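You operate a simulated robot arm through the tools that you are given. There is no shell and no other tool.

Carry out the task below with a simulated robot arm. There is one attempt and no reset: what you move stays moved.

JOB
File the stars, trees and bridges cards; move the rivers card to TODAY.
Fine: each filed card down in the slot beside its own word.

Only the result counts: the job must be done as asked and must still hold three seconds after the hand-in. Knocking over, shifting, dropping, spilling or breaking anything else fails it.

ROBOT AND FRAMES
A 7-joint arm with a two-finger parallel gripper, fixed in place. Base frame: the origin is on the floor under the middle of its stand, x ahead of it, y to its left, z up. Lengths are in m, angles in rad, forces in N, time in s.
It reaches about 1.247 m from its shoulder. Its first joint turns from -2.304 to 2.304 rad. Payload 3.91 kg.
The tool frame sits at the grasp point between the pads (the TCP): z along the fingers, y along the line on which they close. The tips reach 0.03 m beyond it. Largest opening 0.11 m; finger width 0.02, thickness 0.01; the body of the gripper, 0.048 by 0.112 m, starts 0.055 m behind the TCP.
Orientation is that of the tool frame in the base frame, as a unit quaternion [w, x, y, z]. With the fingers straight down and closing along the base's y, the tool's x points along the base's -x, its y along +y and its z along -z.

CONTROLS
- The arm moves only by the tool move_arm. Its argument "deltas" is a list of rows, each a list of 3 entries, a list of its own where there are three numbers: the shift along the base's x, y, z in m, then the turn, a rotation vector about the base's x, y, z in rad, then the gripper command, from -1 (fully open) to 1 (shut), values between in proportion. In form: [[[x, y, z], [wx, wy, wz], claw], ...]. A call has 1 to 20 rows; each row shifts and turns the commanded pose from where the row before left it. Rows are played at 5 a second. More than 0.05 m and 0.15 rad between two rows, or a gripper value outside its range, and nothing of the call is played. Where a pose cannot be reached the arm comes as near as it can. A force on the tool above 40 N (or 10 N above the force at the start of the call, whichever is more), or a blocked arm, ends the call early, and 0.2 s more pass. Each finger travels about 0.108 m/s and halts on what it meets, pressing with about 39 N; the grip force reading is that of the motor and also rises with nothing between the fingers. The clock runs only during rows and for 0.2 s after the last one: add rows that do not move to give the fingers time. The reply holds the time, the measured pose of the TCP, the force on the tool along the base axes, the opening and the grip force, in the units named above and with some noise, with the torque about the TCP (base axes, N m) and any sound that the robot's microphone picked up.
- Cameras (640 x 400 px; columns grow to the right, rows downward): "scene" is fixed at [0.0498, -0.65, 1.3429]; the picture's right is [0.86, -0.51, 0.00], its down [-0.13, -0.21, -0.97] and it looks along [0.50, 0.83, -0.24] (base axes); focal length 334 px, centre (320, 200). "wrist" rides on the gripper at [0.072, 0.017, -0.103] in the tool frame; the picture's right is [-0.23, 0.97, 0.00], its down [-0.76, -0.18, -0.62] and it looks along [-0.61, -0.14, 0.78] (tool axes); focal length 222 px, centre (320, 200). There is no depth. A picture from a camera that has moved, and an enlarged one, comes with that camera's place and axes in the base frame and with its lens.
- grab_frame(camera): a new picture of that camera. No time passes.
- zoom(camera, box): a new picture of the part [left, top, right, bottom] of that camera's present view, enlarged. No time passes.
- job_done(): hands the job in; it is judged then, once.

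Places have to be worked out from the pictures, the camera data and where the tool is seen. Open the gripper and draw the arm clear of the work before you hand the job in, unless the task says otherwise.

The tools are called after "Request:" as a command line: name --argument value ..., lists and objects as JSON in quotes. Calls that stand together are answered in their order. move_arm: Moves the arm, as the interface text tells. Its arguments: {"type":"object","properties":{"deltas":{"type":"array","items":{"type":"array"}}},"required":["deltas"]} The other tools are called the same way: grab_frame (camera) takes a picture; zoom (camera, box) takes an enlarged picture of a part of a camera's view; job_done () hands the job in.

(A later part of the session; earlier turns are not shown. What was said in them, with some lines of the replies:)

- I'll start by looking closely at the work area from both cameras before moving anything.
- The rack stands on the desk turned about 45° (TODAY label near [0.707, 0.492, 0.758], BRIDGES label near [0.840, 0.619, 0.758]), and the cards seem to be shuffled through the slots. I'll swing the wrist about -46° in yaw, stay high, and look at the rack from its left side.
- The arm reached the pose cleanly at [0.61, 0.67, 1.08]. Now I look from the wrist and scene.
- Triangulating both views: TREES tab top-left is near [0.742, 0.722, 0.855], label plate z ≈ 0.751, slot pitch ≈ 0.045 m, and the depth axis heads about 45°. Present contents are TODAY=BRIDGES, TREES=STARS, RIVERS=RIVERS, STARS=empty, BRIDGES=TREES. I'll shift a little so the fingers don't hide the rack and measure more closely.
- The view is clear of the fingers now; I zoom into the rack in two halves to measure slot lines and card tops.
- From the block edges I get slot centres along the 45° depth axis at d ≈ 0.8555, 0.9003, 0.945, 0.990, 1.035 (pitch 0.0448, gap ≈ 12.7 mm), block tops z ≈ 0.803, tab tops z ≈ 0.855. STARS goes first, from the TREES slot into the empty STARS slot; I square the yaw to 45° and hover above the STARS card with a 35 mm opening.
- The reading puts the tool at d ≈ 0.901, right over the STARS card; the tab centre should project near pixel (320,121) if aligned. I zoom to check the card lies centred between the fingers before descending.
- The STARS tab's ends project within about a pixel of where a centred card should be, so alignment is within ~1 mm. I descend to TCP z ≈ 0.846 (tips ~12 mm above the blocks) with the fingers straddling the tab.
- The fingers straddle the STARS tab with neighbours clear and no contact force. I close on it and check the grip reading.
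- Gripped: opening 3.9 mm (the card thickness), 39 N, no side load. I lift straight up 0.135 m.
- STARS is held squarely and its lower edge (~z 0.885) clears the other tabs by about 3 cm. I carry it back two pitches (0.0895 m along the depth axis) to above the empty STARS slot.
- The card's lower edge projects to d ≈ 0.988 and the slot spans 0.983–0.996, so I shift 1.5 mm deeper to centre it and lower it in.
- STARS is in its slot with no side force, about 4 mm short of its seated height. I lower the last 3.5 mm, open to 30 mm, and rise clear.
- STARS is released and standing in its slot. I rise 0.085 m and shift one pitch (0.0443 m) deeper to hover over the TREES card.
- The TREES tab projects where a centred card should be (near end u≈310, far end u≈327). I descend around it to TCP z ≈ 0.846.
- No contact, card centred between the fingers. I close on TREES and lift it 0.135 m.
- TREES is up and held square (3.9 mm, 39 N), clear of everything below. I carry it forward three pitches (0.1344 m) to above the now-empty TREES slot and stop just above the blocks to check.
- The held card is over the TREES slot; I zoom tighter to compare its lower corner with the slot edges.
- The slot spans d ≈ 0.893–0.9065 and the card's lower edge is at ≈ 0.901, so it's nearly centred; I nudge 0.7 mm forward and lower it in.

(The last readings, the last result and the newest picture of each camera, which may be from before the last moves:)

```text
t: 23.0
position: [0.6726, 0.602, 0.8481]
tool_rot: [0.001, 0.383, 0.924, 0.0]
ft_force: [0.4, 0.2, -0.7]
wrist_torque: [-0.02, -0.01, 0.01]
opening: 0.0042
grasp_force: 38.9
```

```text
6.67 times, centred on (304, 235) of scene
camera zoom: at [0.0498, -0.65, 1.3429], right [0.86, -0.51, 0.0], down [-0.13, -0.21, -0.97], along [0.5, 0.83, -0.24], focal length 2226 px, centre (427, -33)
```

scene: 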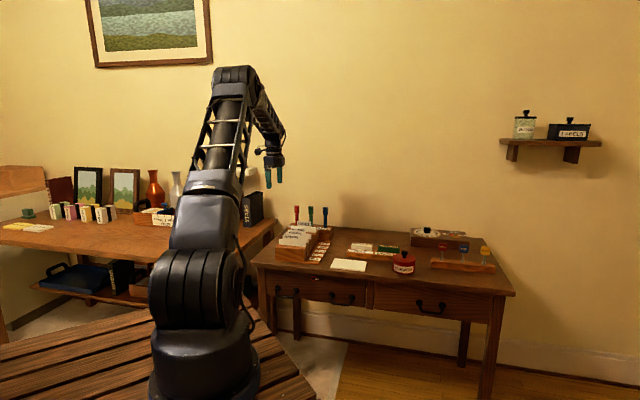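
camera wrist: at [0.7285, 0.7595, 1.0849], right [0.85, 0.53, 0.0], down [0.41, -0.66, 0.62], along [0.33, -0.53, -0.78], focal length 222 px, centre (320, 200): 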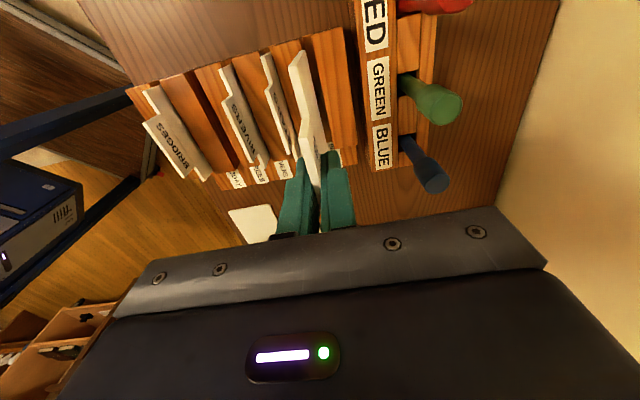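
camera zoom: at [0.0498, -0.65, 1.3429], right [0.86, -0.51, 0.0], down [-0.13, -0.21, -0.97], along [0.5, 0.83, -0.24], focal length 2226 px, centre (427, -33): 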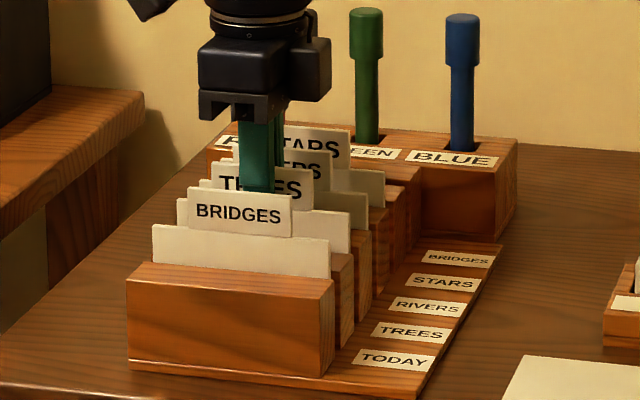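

TREES is down in its slot without contact force. I lower the last 1.5 mm, open, rise 0.1 m and step one pitch forward over the BRIDGES card.

Request:
move_arm --deltas '[[[0, 0, -0.0015], [0, 0, 0], 1], [[0, 0, 0], [0, 0, 0], 1], [[0, 0, 0], [0, 0, 0], 0.8], [[0, 0, 0], [0, 0, 0], 0.5], [[0, 0, 0], [0, 0, 0], 0.42], [[0, 0, 0], [0, 0, 0], 0.42], [[0, 0, 0.02], [0, 0, 0], 0.42], [[0, 0, 0.03], [0, 0, 0], 0.42], [[0, 0, 0.035], [0, 0, 0], 0.42], [[-0.0156, -0.0156, 0.01], [0, 0, 0], 0.364], [[-0.0157, -0.0157, 0.01], [0, 0, 0], 0.364], [[0, 0, 0], [0, 0, 0], 0.364]]'

Request:
grab_frame --camera "wrist"

Request:
zoom --camera "wrist" --box '[224, 40, 416, 160]'

Request:
zoom --camera "scene" --box '[256, 200, 352, 260]'

```text
t: 25.6
position: [0.6402, 0.5697, 0.952]
tool_rot: [0.0, 0.383, 0.924, 0.0]
ft_force: [-0.8, 0.2, -0.1]
wrist_torque: [-0.01, 0.01, 0.01]
opening: 0.035
grasp_force: 0.1
```

```text
taken
camera wrist: at [0.6014, 0.6325, 1.0553], right [0.85, 0.53, 0.0], down [0.41, -0.66, 0.62], along [0.33, -0.53, -0.78], focal length 222 px, centre (320, 200)
```

wrist: 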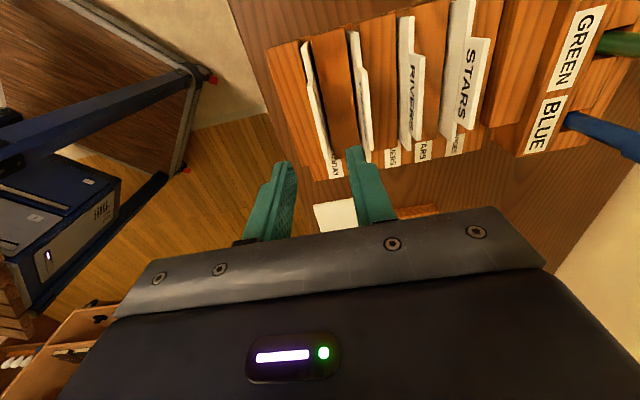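

```text
3.33 times, centred on (320, 100) of wrist
camera zoom: at [0.6014, 0.6325, 1.0553], right [0.85, 0.53, 0.0], down [0.41, -0.66, 0.62], along [0.33, -0.53, -0.78], focal length 740 px, centre (320, 533)
```

zoom: 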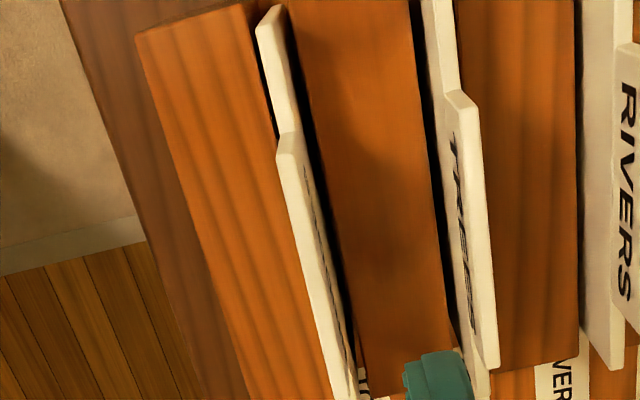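

```text
6.67 times, centred on (304, 230) of scene
camera zoom: at [0.0498, -0.65, 1.3429], right [0.86, -0.51, 0.0], down [-0.13, -0.21, -0.97], along [0.5, 0.83, -0.24], focal length 2226 px, centre (427, 0)
```

zoom: 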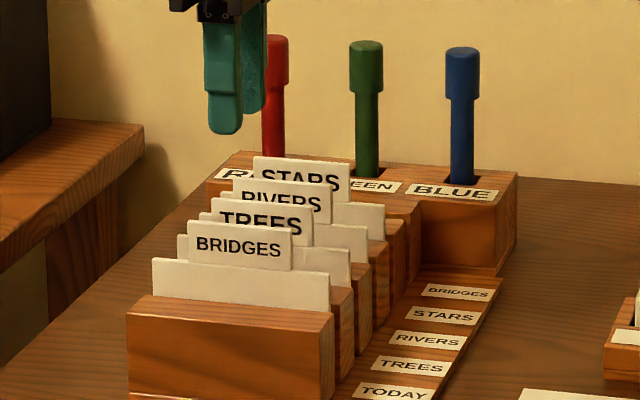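

BRIDGES's tab sits in the same image place as the earlier aligned ones, and TREES and STARS stand in their slots. I descend around BRIDGES, close on it and lift.

Request:
move_arm --deltas '[[[0, 0, -0.025], [0, 0, 0], 0.364], [[0, 0, -0.025], [0, 0, 0], 0.364], [[0, 0, -0.025], [0, 0, 0], 0.364], [[0, 0, -0.02], [0, 0, 0], 0.364], [[0, 0, -0.0105], [0, 0, 0], 0.364], [[0, 0, 0], [0, 0, 0], 0.364], [[0, 0, 0], [0, 0, 0], 0.7], [[0, 0, 0], [0, 0, 0], 1], [[0, 0, 0], [0, 0, 0], 1], [[0, 0, 0], [0, 0, 0], 1]]'

Request:
zoom --camera "wrist" --box '[192, 30, 448, 190]'

Request:
zoom --camera "scene" --box '[256, 200, 352, 260]'

```text
t: 27.8
position: [0.6403, 0.5702, 0.847]
tool_rot: [-0.001, 0.383, 0.924, 0.0]
ft_force: [0.7, 0.3, -0.2]
wrist_torque: [-0.02, 0.03, 0.0]
opening: 0.0043
grasp_force: 38.9
```

```text
2.50 times, centred on (320, 110) of wrist
camera zoom: at [0.6017, 0.6321, 0.9501], right [0.85, 0.53, 0.0], down [0.41, -0.66, 0.62], along [0.33, -0.53, -0.78], focal length 555 px, centre (320, 425)
```

zoom: 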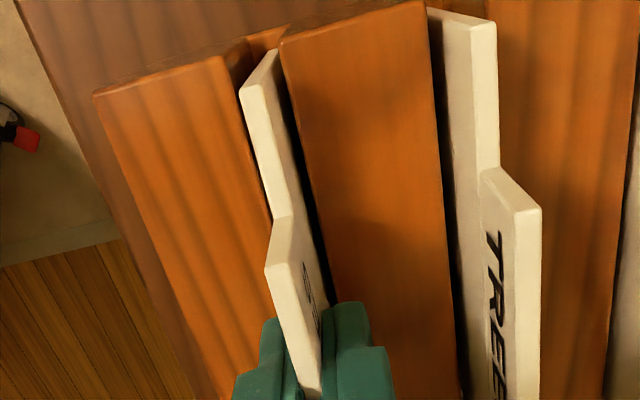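

```text
6.67 times, centred on (304, 230) of scene
camera zoom: at [0.0498, -0.65, 1.3429], right [0.86, -0.51, 0.0], down [-0.13, -0.21, -0.97], along [0.5, 0.83, -0.24], focal length 2226 px, centre (427, 0)
```

zoom: 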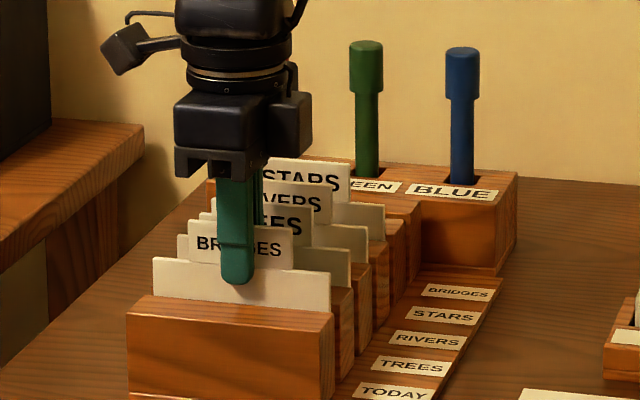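

Gripped at 4 mm with no side load. I lift BRIDGES 0.135 m and carry it back four pitches (0.179 m) to above the empty BRIDGES slot, stopping just above the blocks.

Request:
move_arm --deltas '[[[0, 0, 0.015], [0, 0, 0], 1], [[0, 0, 0.02], [0, 0, 0], 1], [[0, 0, 0.025], [0, 0, 0], 1], [[0, 0, 0.025], [0, 0, 0], 1], [[0, 0, 0.025], [0, 0, 0], 1], [[0, 0, 0.025], [0, 0, 0], 1], [[0.0158, 0.0158, 0], [0, 0, 0], 1], [[0.0158, 0.0158, 0], [0, 0, 0], 1], [[0.0158, 0.0158, 0], [0, 0, 0], 1], [[0.0158, 0.0158, 0], [0, 0, 0], 1], [[0.0158, 0.0158, 0], [0, 0, 0], 1], [[0.0158, 0.0158, 0], [0, 0, 0], 1], [[0.0158, 0.0158, 0], [0, 0, 0], 1], [[0.016, 0.016, 0], [0, 0, 0], 1], [[0, 0, 0], [0, 0, 0], 1], [[0, 0, -0.03], [0, 0, 0], 1], [[0, 0, -0.03], [0, 0, 0], 1], [[0, 0, 0], [0, 0, 0], 1]]'

Request:
zoom --camera "wrist" --box '[224, 0, 416, 120]'

Request:
zoom --camera "wrist" --box '[264, 15, 344, 65]'

Request:
zoom --camera "scene" --box '[256, 195, 352, 255]'

```text
t: 31.6
position: [0.7665, 0.6966, 0.9219]
tool_rot: [0.0, 0.383, 0.924, 0.0]
ft_force: [0.4, 0.4, 0.4]
wrist_torque: [0.0, -0.01, 0.02]
opening: 0.0038
grasp_force: 39.3
```

```text
3.33 times, centred on (320, 60) of wrist
camera zoom: at [0.7281, 0.7589, 1.025], right [0.85, 0.53, 0.0], down [0.41, -0.66, 0.62], along [0.33, -0.53, -0.78], focal length 740 px, centre (320, 667)
```

zoom: 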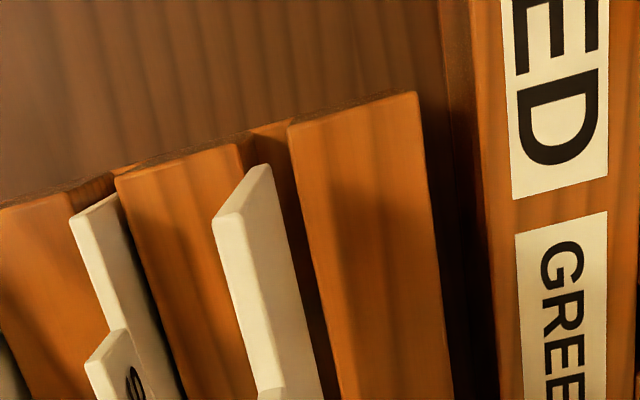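

```text
8.00 times, centred on (304, 40) of wrist
camera zoom: at [0.7281, 0.7589, 1.025], right [0.85, 0.53, 0.0], down [0.41, -0.66, 0.62], along [0.33, -0.53, -0.78], focal length 1777 px, centre (448, 1480)
```

zoom: 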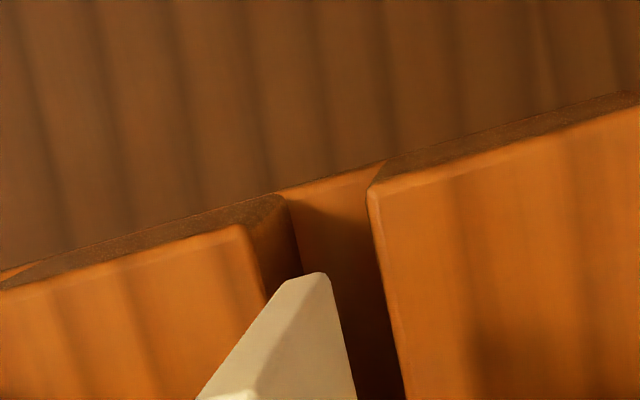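

```text
6.67 times, centred on (304, 225) of scene
camera zoom: at [0.0498, -0.65, 1.3429], right [0.86, -0.51, 0.0], down [-0.13, -0.21, -0.97], along [0.5, 0.83, -0.24], focal length 2226 px, centre (427, 33)
```

zoom: 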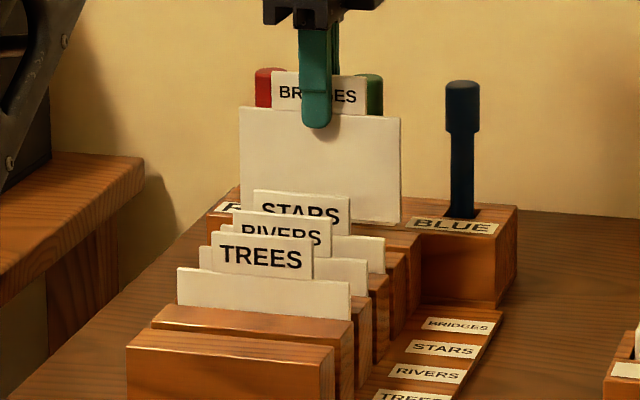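

The slot edges straddle the card's lower corner evenly (offset well under 1 mm). I lower BRIDGES into its slot.

Request:
move_arm --deltas '[[[0, 0, -0.02], [0, 0, 0], 1], [[0, 0, -0.02], [0, 0, 0], 1], [[0, 0, -0.015], [0, 0, 0], 1], [[0, 0, -0.01], [0, 0, 0], 1], [[0, 0, -0.006], [0, 0, 0], 1], [[0, 0, -0.002], [0, 0, 0], 1], [[0, 0, -0.0015], [0, 0, 0], 1], [[0, 0, 0], [0, 0, 0], 1]]'

Request:
zoom --camera "wrist" --box '[192, 30, 448, 190]'

Request:
zoom --camera "scene" --box '[256, 195, 352, 255]'

```text
t: 33.4
position: [0.7668, 0.6965, 0.8465]
tool_rot: [0.0, 0.383, 0.924, 0.0]
ft_force: [-0.7, 0.8, -0.6]
wrist_torque: [0.0, 0.01, 0.01]
opening: 0.0039
grasp_force: 38.8
```

```text
2.50 times, centred on (320, 110) of wrist
camera zoom: at [0.7282, 0.7594, 0.9501], right [0.85, 0.53, 0.0], down [0.41, -0.66, 0.62], along [0.33, -0.53, -0.78], focal length 555 px, centre (320, 425)
```

zoom: 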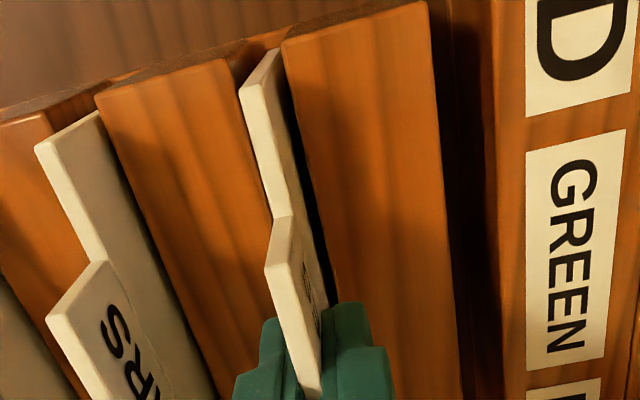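

```text
6.67 times, centred on (304, 225) of scene
camera zoom: at [0.0498, -0.65, 1.3429], right [0.86, -0.51, 0.0], down [-0.13, -0.21, -0.97], along [0.5, 0.83, -0.24], focal length 2226 px, centre (427, 33)
```

zoom: 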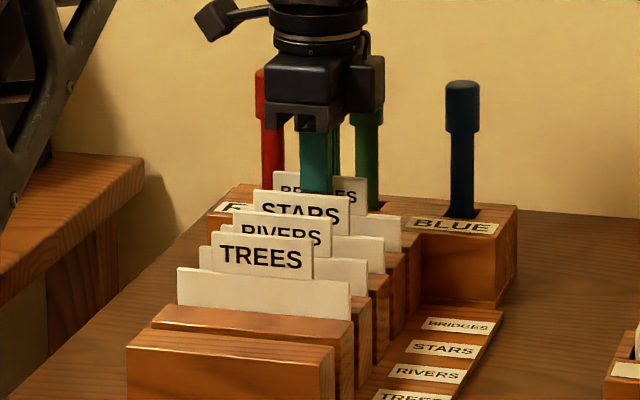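

BRIDGES is seated at the grasp height with no load. I open, rise, and move two pitches forward to hover over the RIVERS card.

Request:
move_arm --deltas '[[[0, 0, 0], [0, 0, 0], 0.8], [[0, 0, 0], [0, 0, 0], 0.5], [[0, 0, 0], [0, 0, 0], 0.42], [[0, 0, 0], [0, 0, 0], 0.42], [[0, 0, 0.02], [0, 0, 0], 0.42], [[0, 0, 0.03], [0, 0, 0], 0.42], [[0, 0, 0.035], [0, 0, 0], 0.42], [[-0.0211, -0.0211, 0.01], [0, 0, 0], 0.364], [[-0.0211, -0.0211, 0.01], [0, 0, 0], 0.364], [[-0.0212, -0.0212, 0], [0, 0, 0], 0.364], [[0, 0, 0], [0, 0, 0], 0.364]]'

Request:
grab_frame --camera "wrist"

Request:
zoom --camera "wrist" --box '[224, 40, 416, 160]'

Request:
zoom --camera "scene" --box '[256, 200, 352, 260]'

```text
t: 35.8
position: [0.7041, 0.6341, 0.9523]
tool_rot: [0.0, 0.383, 0.924, 0.0]
ft_force: [0.1, 0.2, -0.4]
wrist_torque: [0.0, -0.02, -0.01]
opening: 0.035
grasp_force: 0.1
```

```text
taken
camera wrist: at [0.6638, 0.6959, 1.0561], right [0.85, 0.53, 0.0], down [0.41, -0.66, 0.62], along [0.33, -0.53, -0.78], focal length 222 px, centre (320, 200)
```

wrist: 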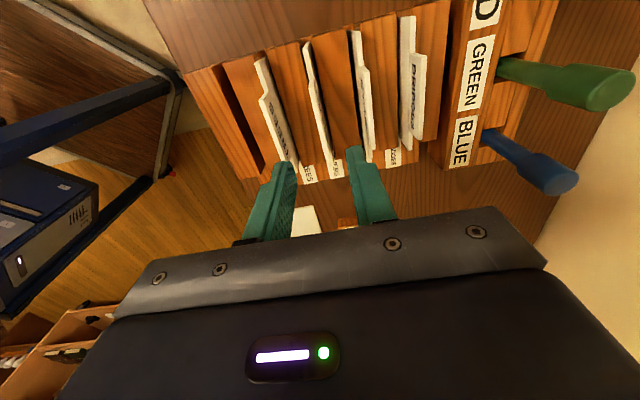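

```text
3.33 times, centred on (320, 100) of wrist
camera zoom: at [0.6638, 0.6959, 1.0561], right [0.85, 0.53, 0.0], down [0.41, -0.66, 0.62], along [0.33, -0.53, -0.78], focal length 740 px, centre (320, 533)
```

zoom: 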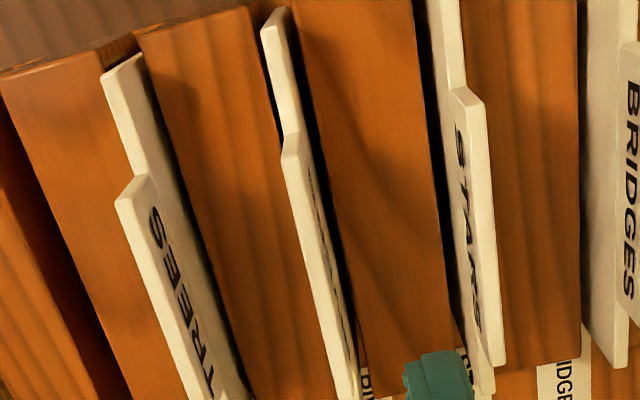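

```text
6.67 times, centred on (304, 230) of scene
camera zoom: at [0.0498, -0.65, 1.3429], right [0.86, -0.51, 0.0], down [-0.13, -0.21, -0.97], along [0.5, 0.83, -0.24], focal length 2226 px, centre (427, 0)
```

zoom: 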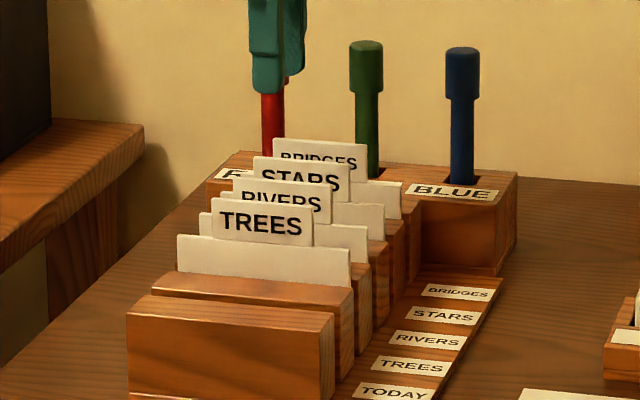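

Four cards now read BRIDGES, STARS, RIVERS, TREES from back to front, with the front slot empty. RIVERS is about 1 mm behind centre; I nudge, descend around it and close.

Request:
move_arm --deltas '[[[0.0007, 0.0007, -0.025], [0, 0, 0], 0.364], [[0, 0, -0.025], [0, 0, 0], 0.364], [[0, 0, -0.025], [0, 0, 0], 0.364], [[0, 0, -0.02], [0, 0, 0], 0.364], [[0, 0, -0.0105], [0, 0, 0], 0.364], [[0, 0, 0], [0, 0, 0], 0.364], [[0, 0, 0], [0, 0, 0], 0.7], [[0, 0, 0], [0, 0, 0], 1], [[0, 0, 0], [0, 0, 0], 1], [[0, 0, 0], [0, 0, 0], 1]]'

Request:
zoom --camera "wrist" --box '[192, 30, 448, 190]'

Request:
zoom --camera "scene" --box '[256, 200, 352, 260]'

```text
t: 38.0
position: [0.7049, 0.634, 0.847]
tool_rot: [-0.001, 0.383, 0.924, 0.0]
ft_force: [-0.1, 0.4, 0.9]
wrist_torque: [-0.03, 0.01, 0.02]
opening: 0.0035
grasp_force: 38.8
```

```text
2.50 times, centred on (320, 110) of wrist
camera zoom: at [0.6658, 0.697, 0.9494], right [0.85, 0.53, 0.0], down [0.41, -0.66, 0.62], along [0.33, -0.53, -0.78], focal length 555 px, centre (320, 425)
```

zoom: 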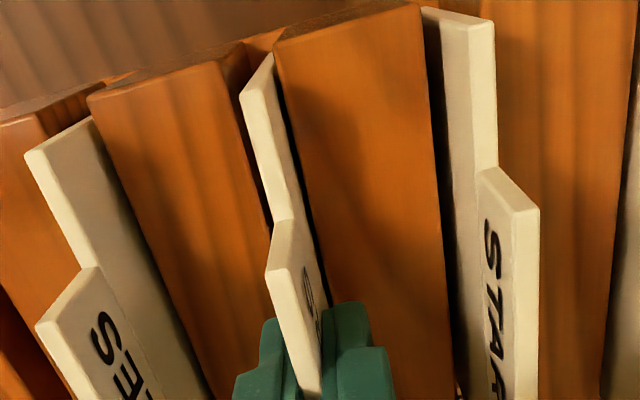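

```text
6.67 times, centred on (304, 230) of scene
camera zoom: at [0.0498, -0.65, 1.3429], right [0.86, -0.51, 0.0], down [-0.13, -0.21, -0.97], along [0.5, 0.83, -0.24], focal length 2226 px, centre (427, 0)
```

zoom: 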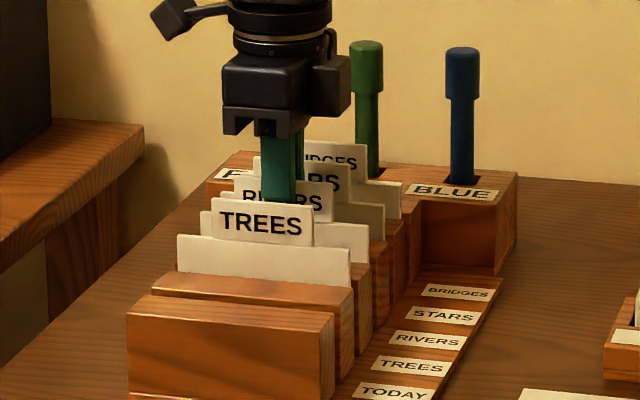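

RIVERS is gripped. I lift it 0.135 m and carry it forward 0.091 m to above the TODAY slot, pausing above the blocks.

Request:
move_arm --deltas '[[[0, 0, 0.015], [0, 0, 0], 1], [[0, 0, 0.02], [0, 0, 0], 1], [[0, 0, 0.025], [0, 0, 0], 1], [[0, 0, 0.025], [0, 0, 0], 1], [[0, 0, 0.025], [0, 0, 0], 1], [[0, 0, 0.025], [0, 0, 0], 1], [[-0.016, -0.016, 0], [0, 0, 0], 1], [[-0.0161, -0.0161, 0], [0, 0, 0], 1], [[-0.0161, -0.0161, 0], [0, 0, 0], 1], [[-0.0161, -0.0161, 0], [0, 0, 0], 1], [[0, 0, 0], [0, 0, 0], 1], [[0, 0, -0.03], [0, 0, 0], 1], [[0, 0, -0.03], [0, 0, 0], 1], [[0, 0, 0], [0, 0, 0], 1]]'

Request:
zoom --camera "wrist" --box '[224, 0, 416, 120]'

Request:
zoom --camera "wrist" --box '[264, 15, 344, 65]'

Request:
zoom --camera "scene" --box '[256, 200, 352, 260]'

```text
t: 41.0
position: [0.6399, 0.5707, 0.9227]
tool_rot: [-0.001, 0.382, 0.924, 0.0]
ft_force: [-0.6, -0.1, 0.0]
wrist_torque: [0.0, -0.02, 0.01]
opening: 0.0039
grasp_force: 39.6
```

```text
3.33 times, centred on (320, 60) of wrist
camera zoom: at [0.6012, 0.6323, 1.0247], right [0.85, 0.53, 0.0], down [0.41, -0.66, 0.62], along [0.33, -0.53, -0.78], focal length 740 px, centre (320, 667)
```

zoom: 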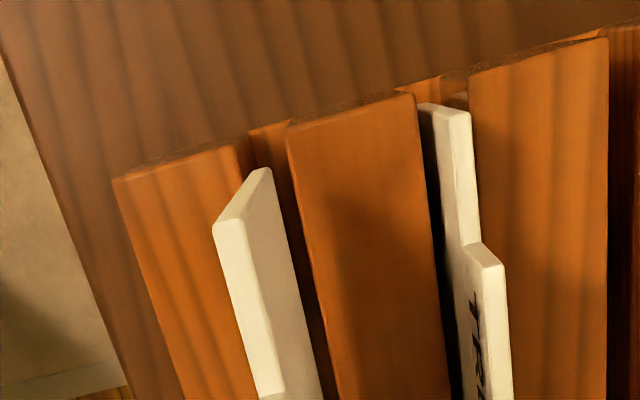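

```text
8.00 times, centred on (304, 40) of wrist
camera zoom: at [0.6012, 0.6323, 1.0247], right [0.85, 0.53, 0.0], down [0.41, -0.66, 0.62], along [0.33, -0.53, -0.78], focal length 1777 px, centre (448, 1480)
```

zoom: 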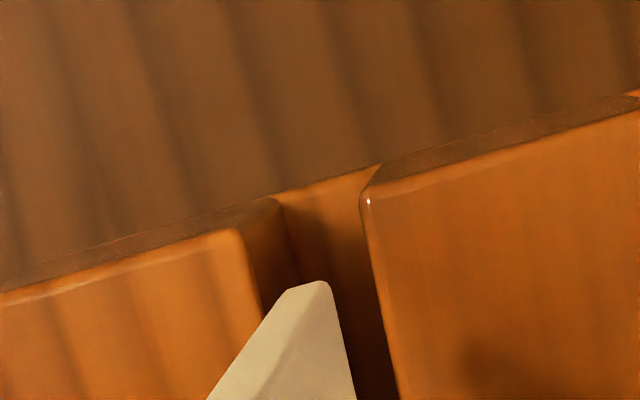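

```text
6.67 times, centred on (304, 230) of scene
camera zoom: at [0.0498, -0.65, 1.3429], right [0.86, -0.51, 0.0], down [-0.13, -0.21, -0.97], along [0.5, 0.83, -0.24], focal length 2226 px, centre (427, 0)
```

zoom: 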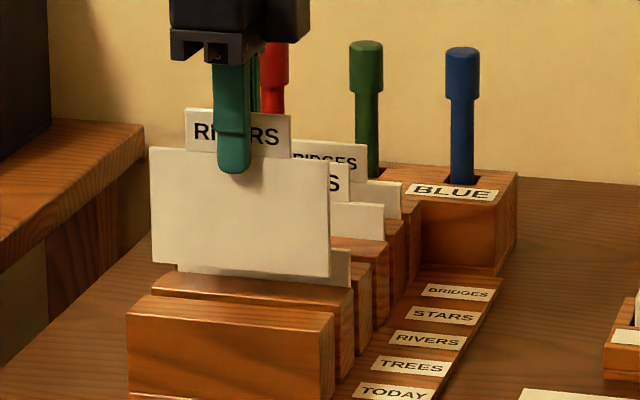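

The slot edges are evenly placed about the card's lower corner. I lower RIVERS into the TODAY slot.

Request:
move_arm --deltas '[[[0, 0, -0.02], [0, 0, 0], 1], [[0, 0, -0.02], [0, 0, 0], 1], [[0, 0, -0.015], [0, 0, 0], 1], [[0, 0, -0.01], [0, 0, 0], 1], [[0, 0, -0.006], [0, 0, 0], 1], [[0, 0, -0.002], [0, 0, 0], 1], [[0, 0, -0.0015], [0, 0, 0], 1], [[0, 0, 0], [0, 0, 0], 1]]'

Request:
zoom --camera "wrist" --box '[192, 30, 448, 190]'

Request:
zoom --camera "scene" --box '[256, 200, 352, 260]'

```text
t: 42.8
position: [0.6402, 0.57, 0.8469]
tool_rot: [0.0, 0.382, 0.924, 0.0]
ft_force: [-0.2, 0.0, 0.5]
wrist_torque: [0.01, -0.05, 0.03]
opening: 0.0038
grasp_force: 39.1
```

```text
2.50 times, centred on (320, 110) of wrist
camera zoom: at [0.6012, 0.6326, 0.9503], right [0.85, 0.53, 0.0], down [0.41, -0.66, 0.62], along [0.33, -0.53, -0.78], focal length 555 px, centre (320, 425)
```

zoom: 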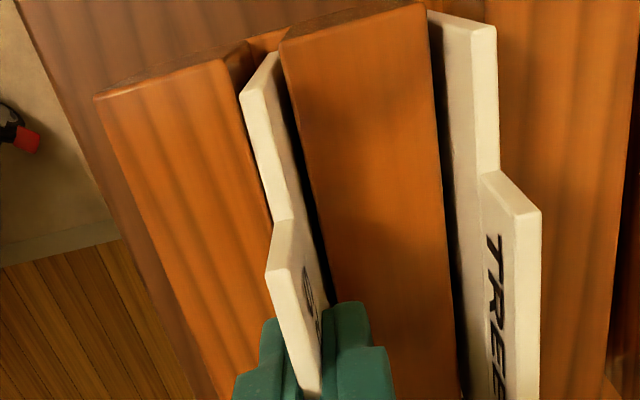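

```text
6.67 times, centred on (304, 230) of scene
camera zoom: at [0.0498, -0.65, 1.3429], right [0.86, -0.51, 0.0], down [-0.13, -0.21, -0.97], along [0.5, 0.83, -0.24], focal length 2226 px, centre (427, 0)
```

zoom: 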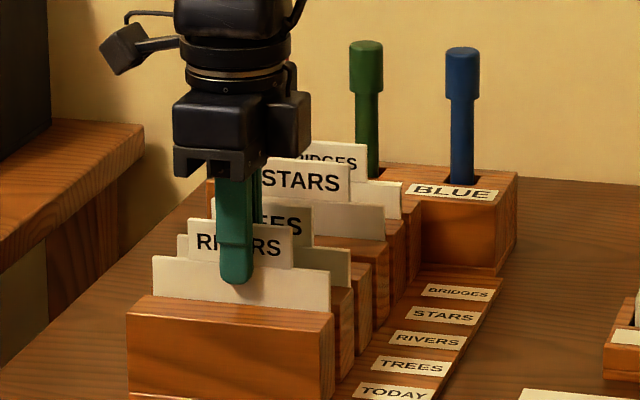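

RIVERS is seated in the TODAY slot with no load. I open, rise straight up and draw the arm back from the rack.

Request:
move_arm --deltas '[[[0, 0, 0], [0, 0, 0], 0.8], [[0, 0, 0], [0, 0, 0], 0.5], [[0, 0, 0], [0, 0, 0], 0.42], [[0, 0, 0], [0, 0, 0], 0.42], [[0, 0, 0.02], [0, 0, 0], 0.42], [[0, 0, 0.03], [0, 0, 0], 0.42], [[0, 0, 0.04], [0, 0, 0], 0.42], [[0, 0, 0.04], [0, 0, 0], 0.2], [[0, 0, 0.04], [0, 0, 0], -0.4], [[-0.025, -0.025, 0.01], [0, 0, 0], -1], [[-0.03, -0.03, 0], [0, 0, 0], -1], [[-0.03, -0.03, 0], [0, 0, 0], -1], [[-0.03, -0.03, 0], [0, 0, 0], -1], [[-0.02, -0.03, 0], [0, 0, 0], -1], [[0, 0, 0], [0, 0, 0], -1], [[0, 0, 0], [0, 0, 0], -1]]'

Request:
grab_frame --camera "scene"

Request:
zoom --camera "scene" --box '[266, 205, 346, 255]'

Request:
grab_frame --camera "wrist"

```text
t: 46.2
position: [0.5056, 0.4253, 1.0258]
tool_rot: [0.0, 0.382, 0.924, 0.0]
ft_force: [0.1, 0.4, -0.8]
wrist_torque: [0.0, -0.01, -0.03]
opening: 0.11
grasp_force: 0.0
```

```text
taken
```

scene: 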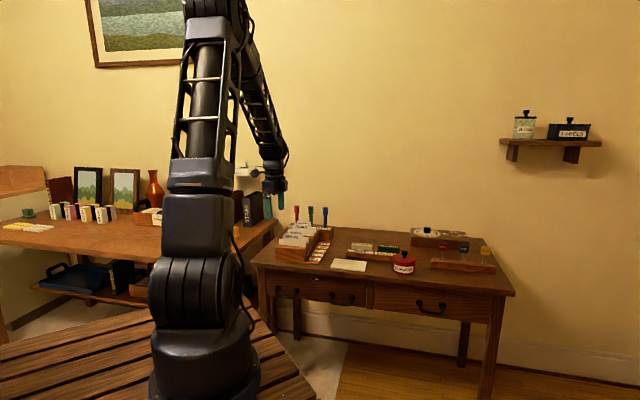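

```text
8.00 times, centred on (306, 230) of scene
camera zoom: at [0.0498, -0.65, 1.3429], right [0.86, -0.51, 0.0], down [-0.13, -0.21, -0.97], along [0.5, 0.83, -0.24], focal length 2671 px, centre (432, -40)
```

zoom: 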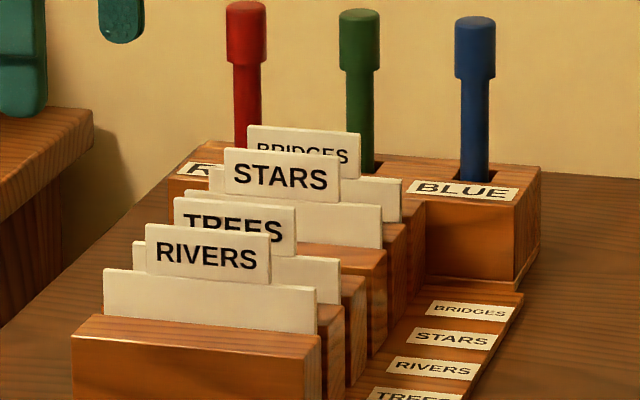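

```text
taken
camera wrist: at [0.4664, 0.487, 1.1301], right [0.85, 0.53, 0.0], down [0.41, -0.66, 0.62], along [0.33, -0.53, -0.78], focal length 222 px, centre (320, 200)
```

wrist: 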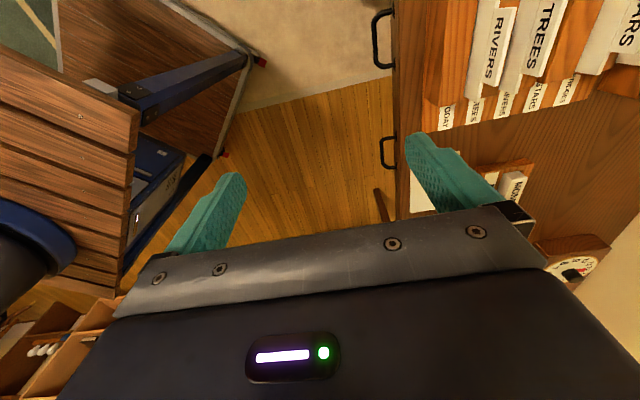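

All cards stand at seated height: RIVERS beside TODAY, TREES, STARS and BRIDGES each beside their own word, with the RIVERS slot empty. The markers and other items look unmoved, the gripper is open and the arm is clear, so I hand in.

Request:
job_done

```text
The job is handed in.
```

The cards are filed as asked, and I've handed the job in. TREES, STARS and BRIDGES are each in the slot beside their own word, and RIVERS is in the TODAY slot.

In the last pictures all four cards were fully down in their slots. The markers and everything else on the desk looked unmoved. The gripper was open and the arm well clear of the rack at hand-in. The hand-in reply gave no verdict on the result.
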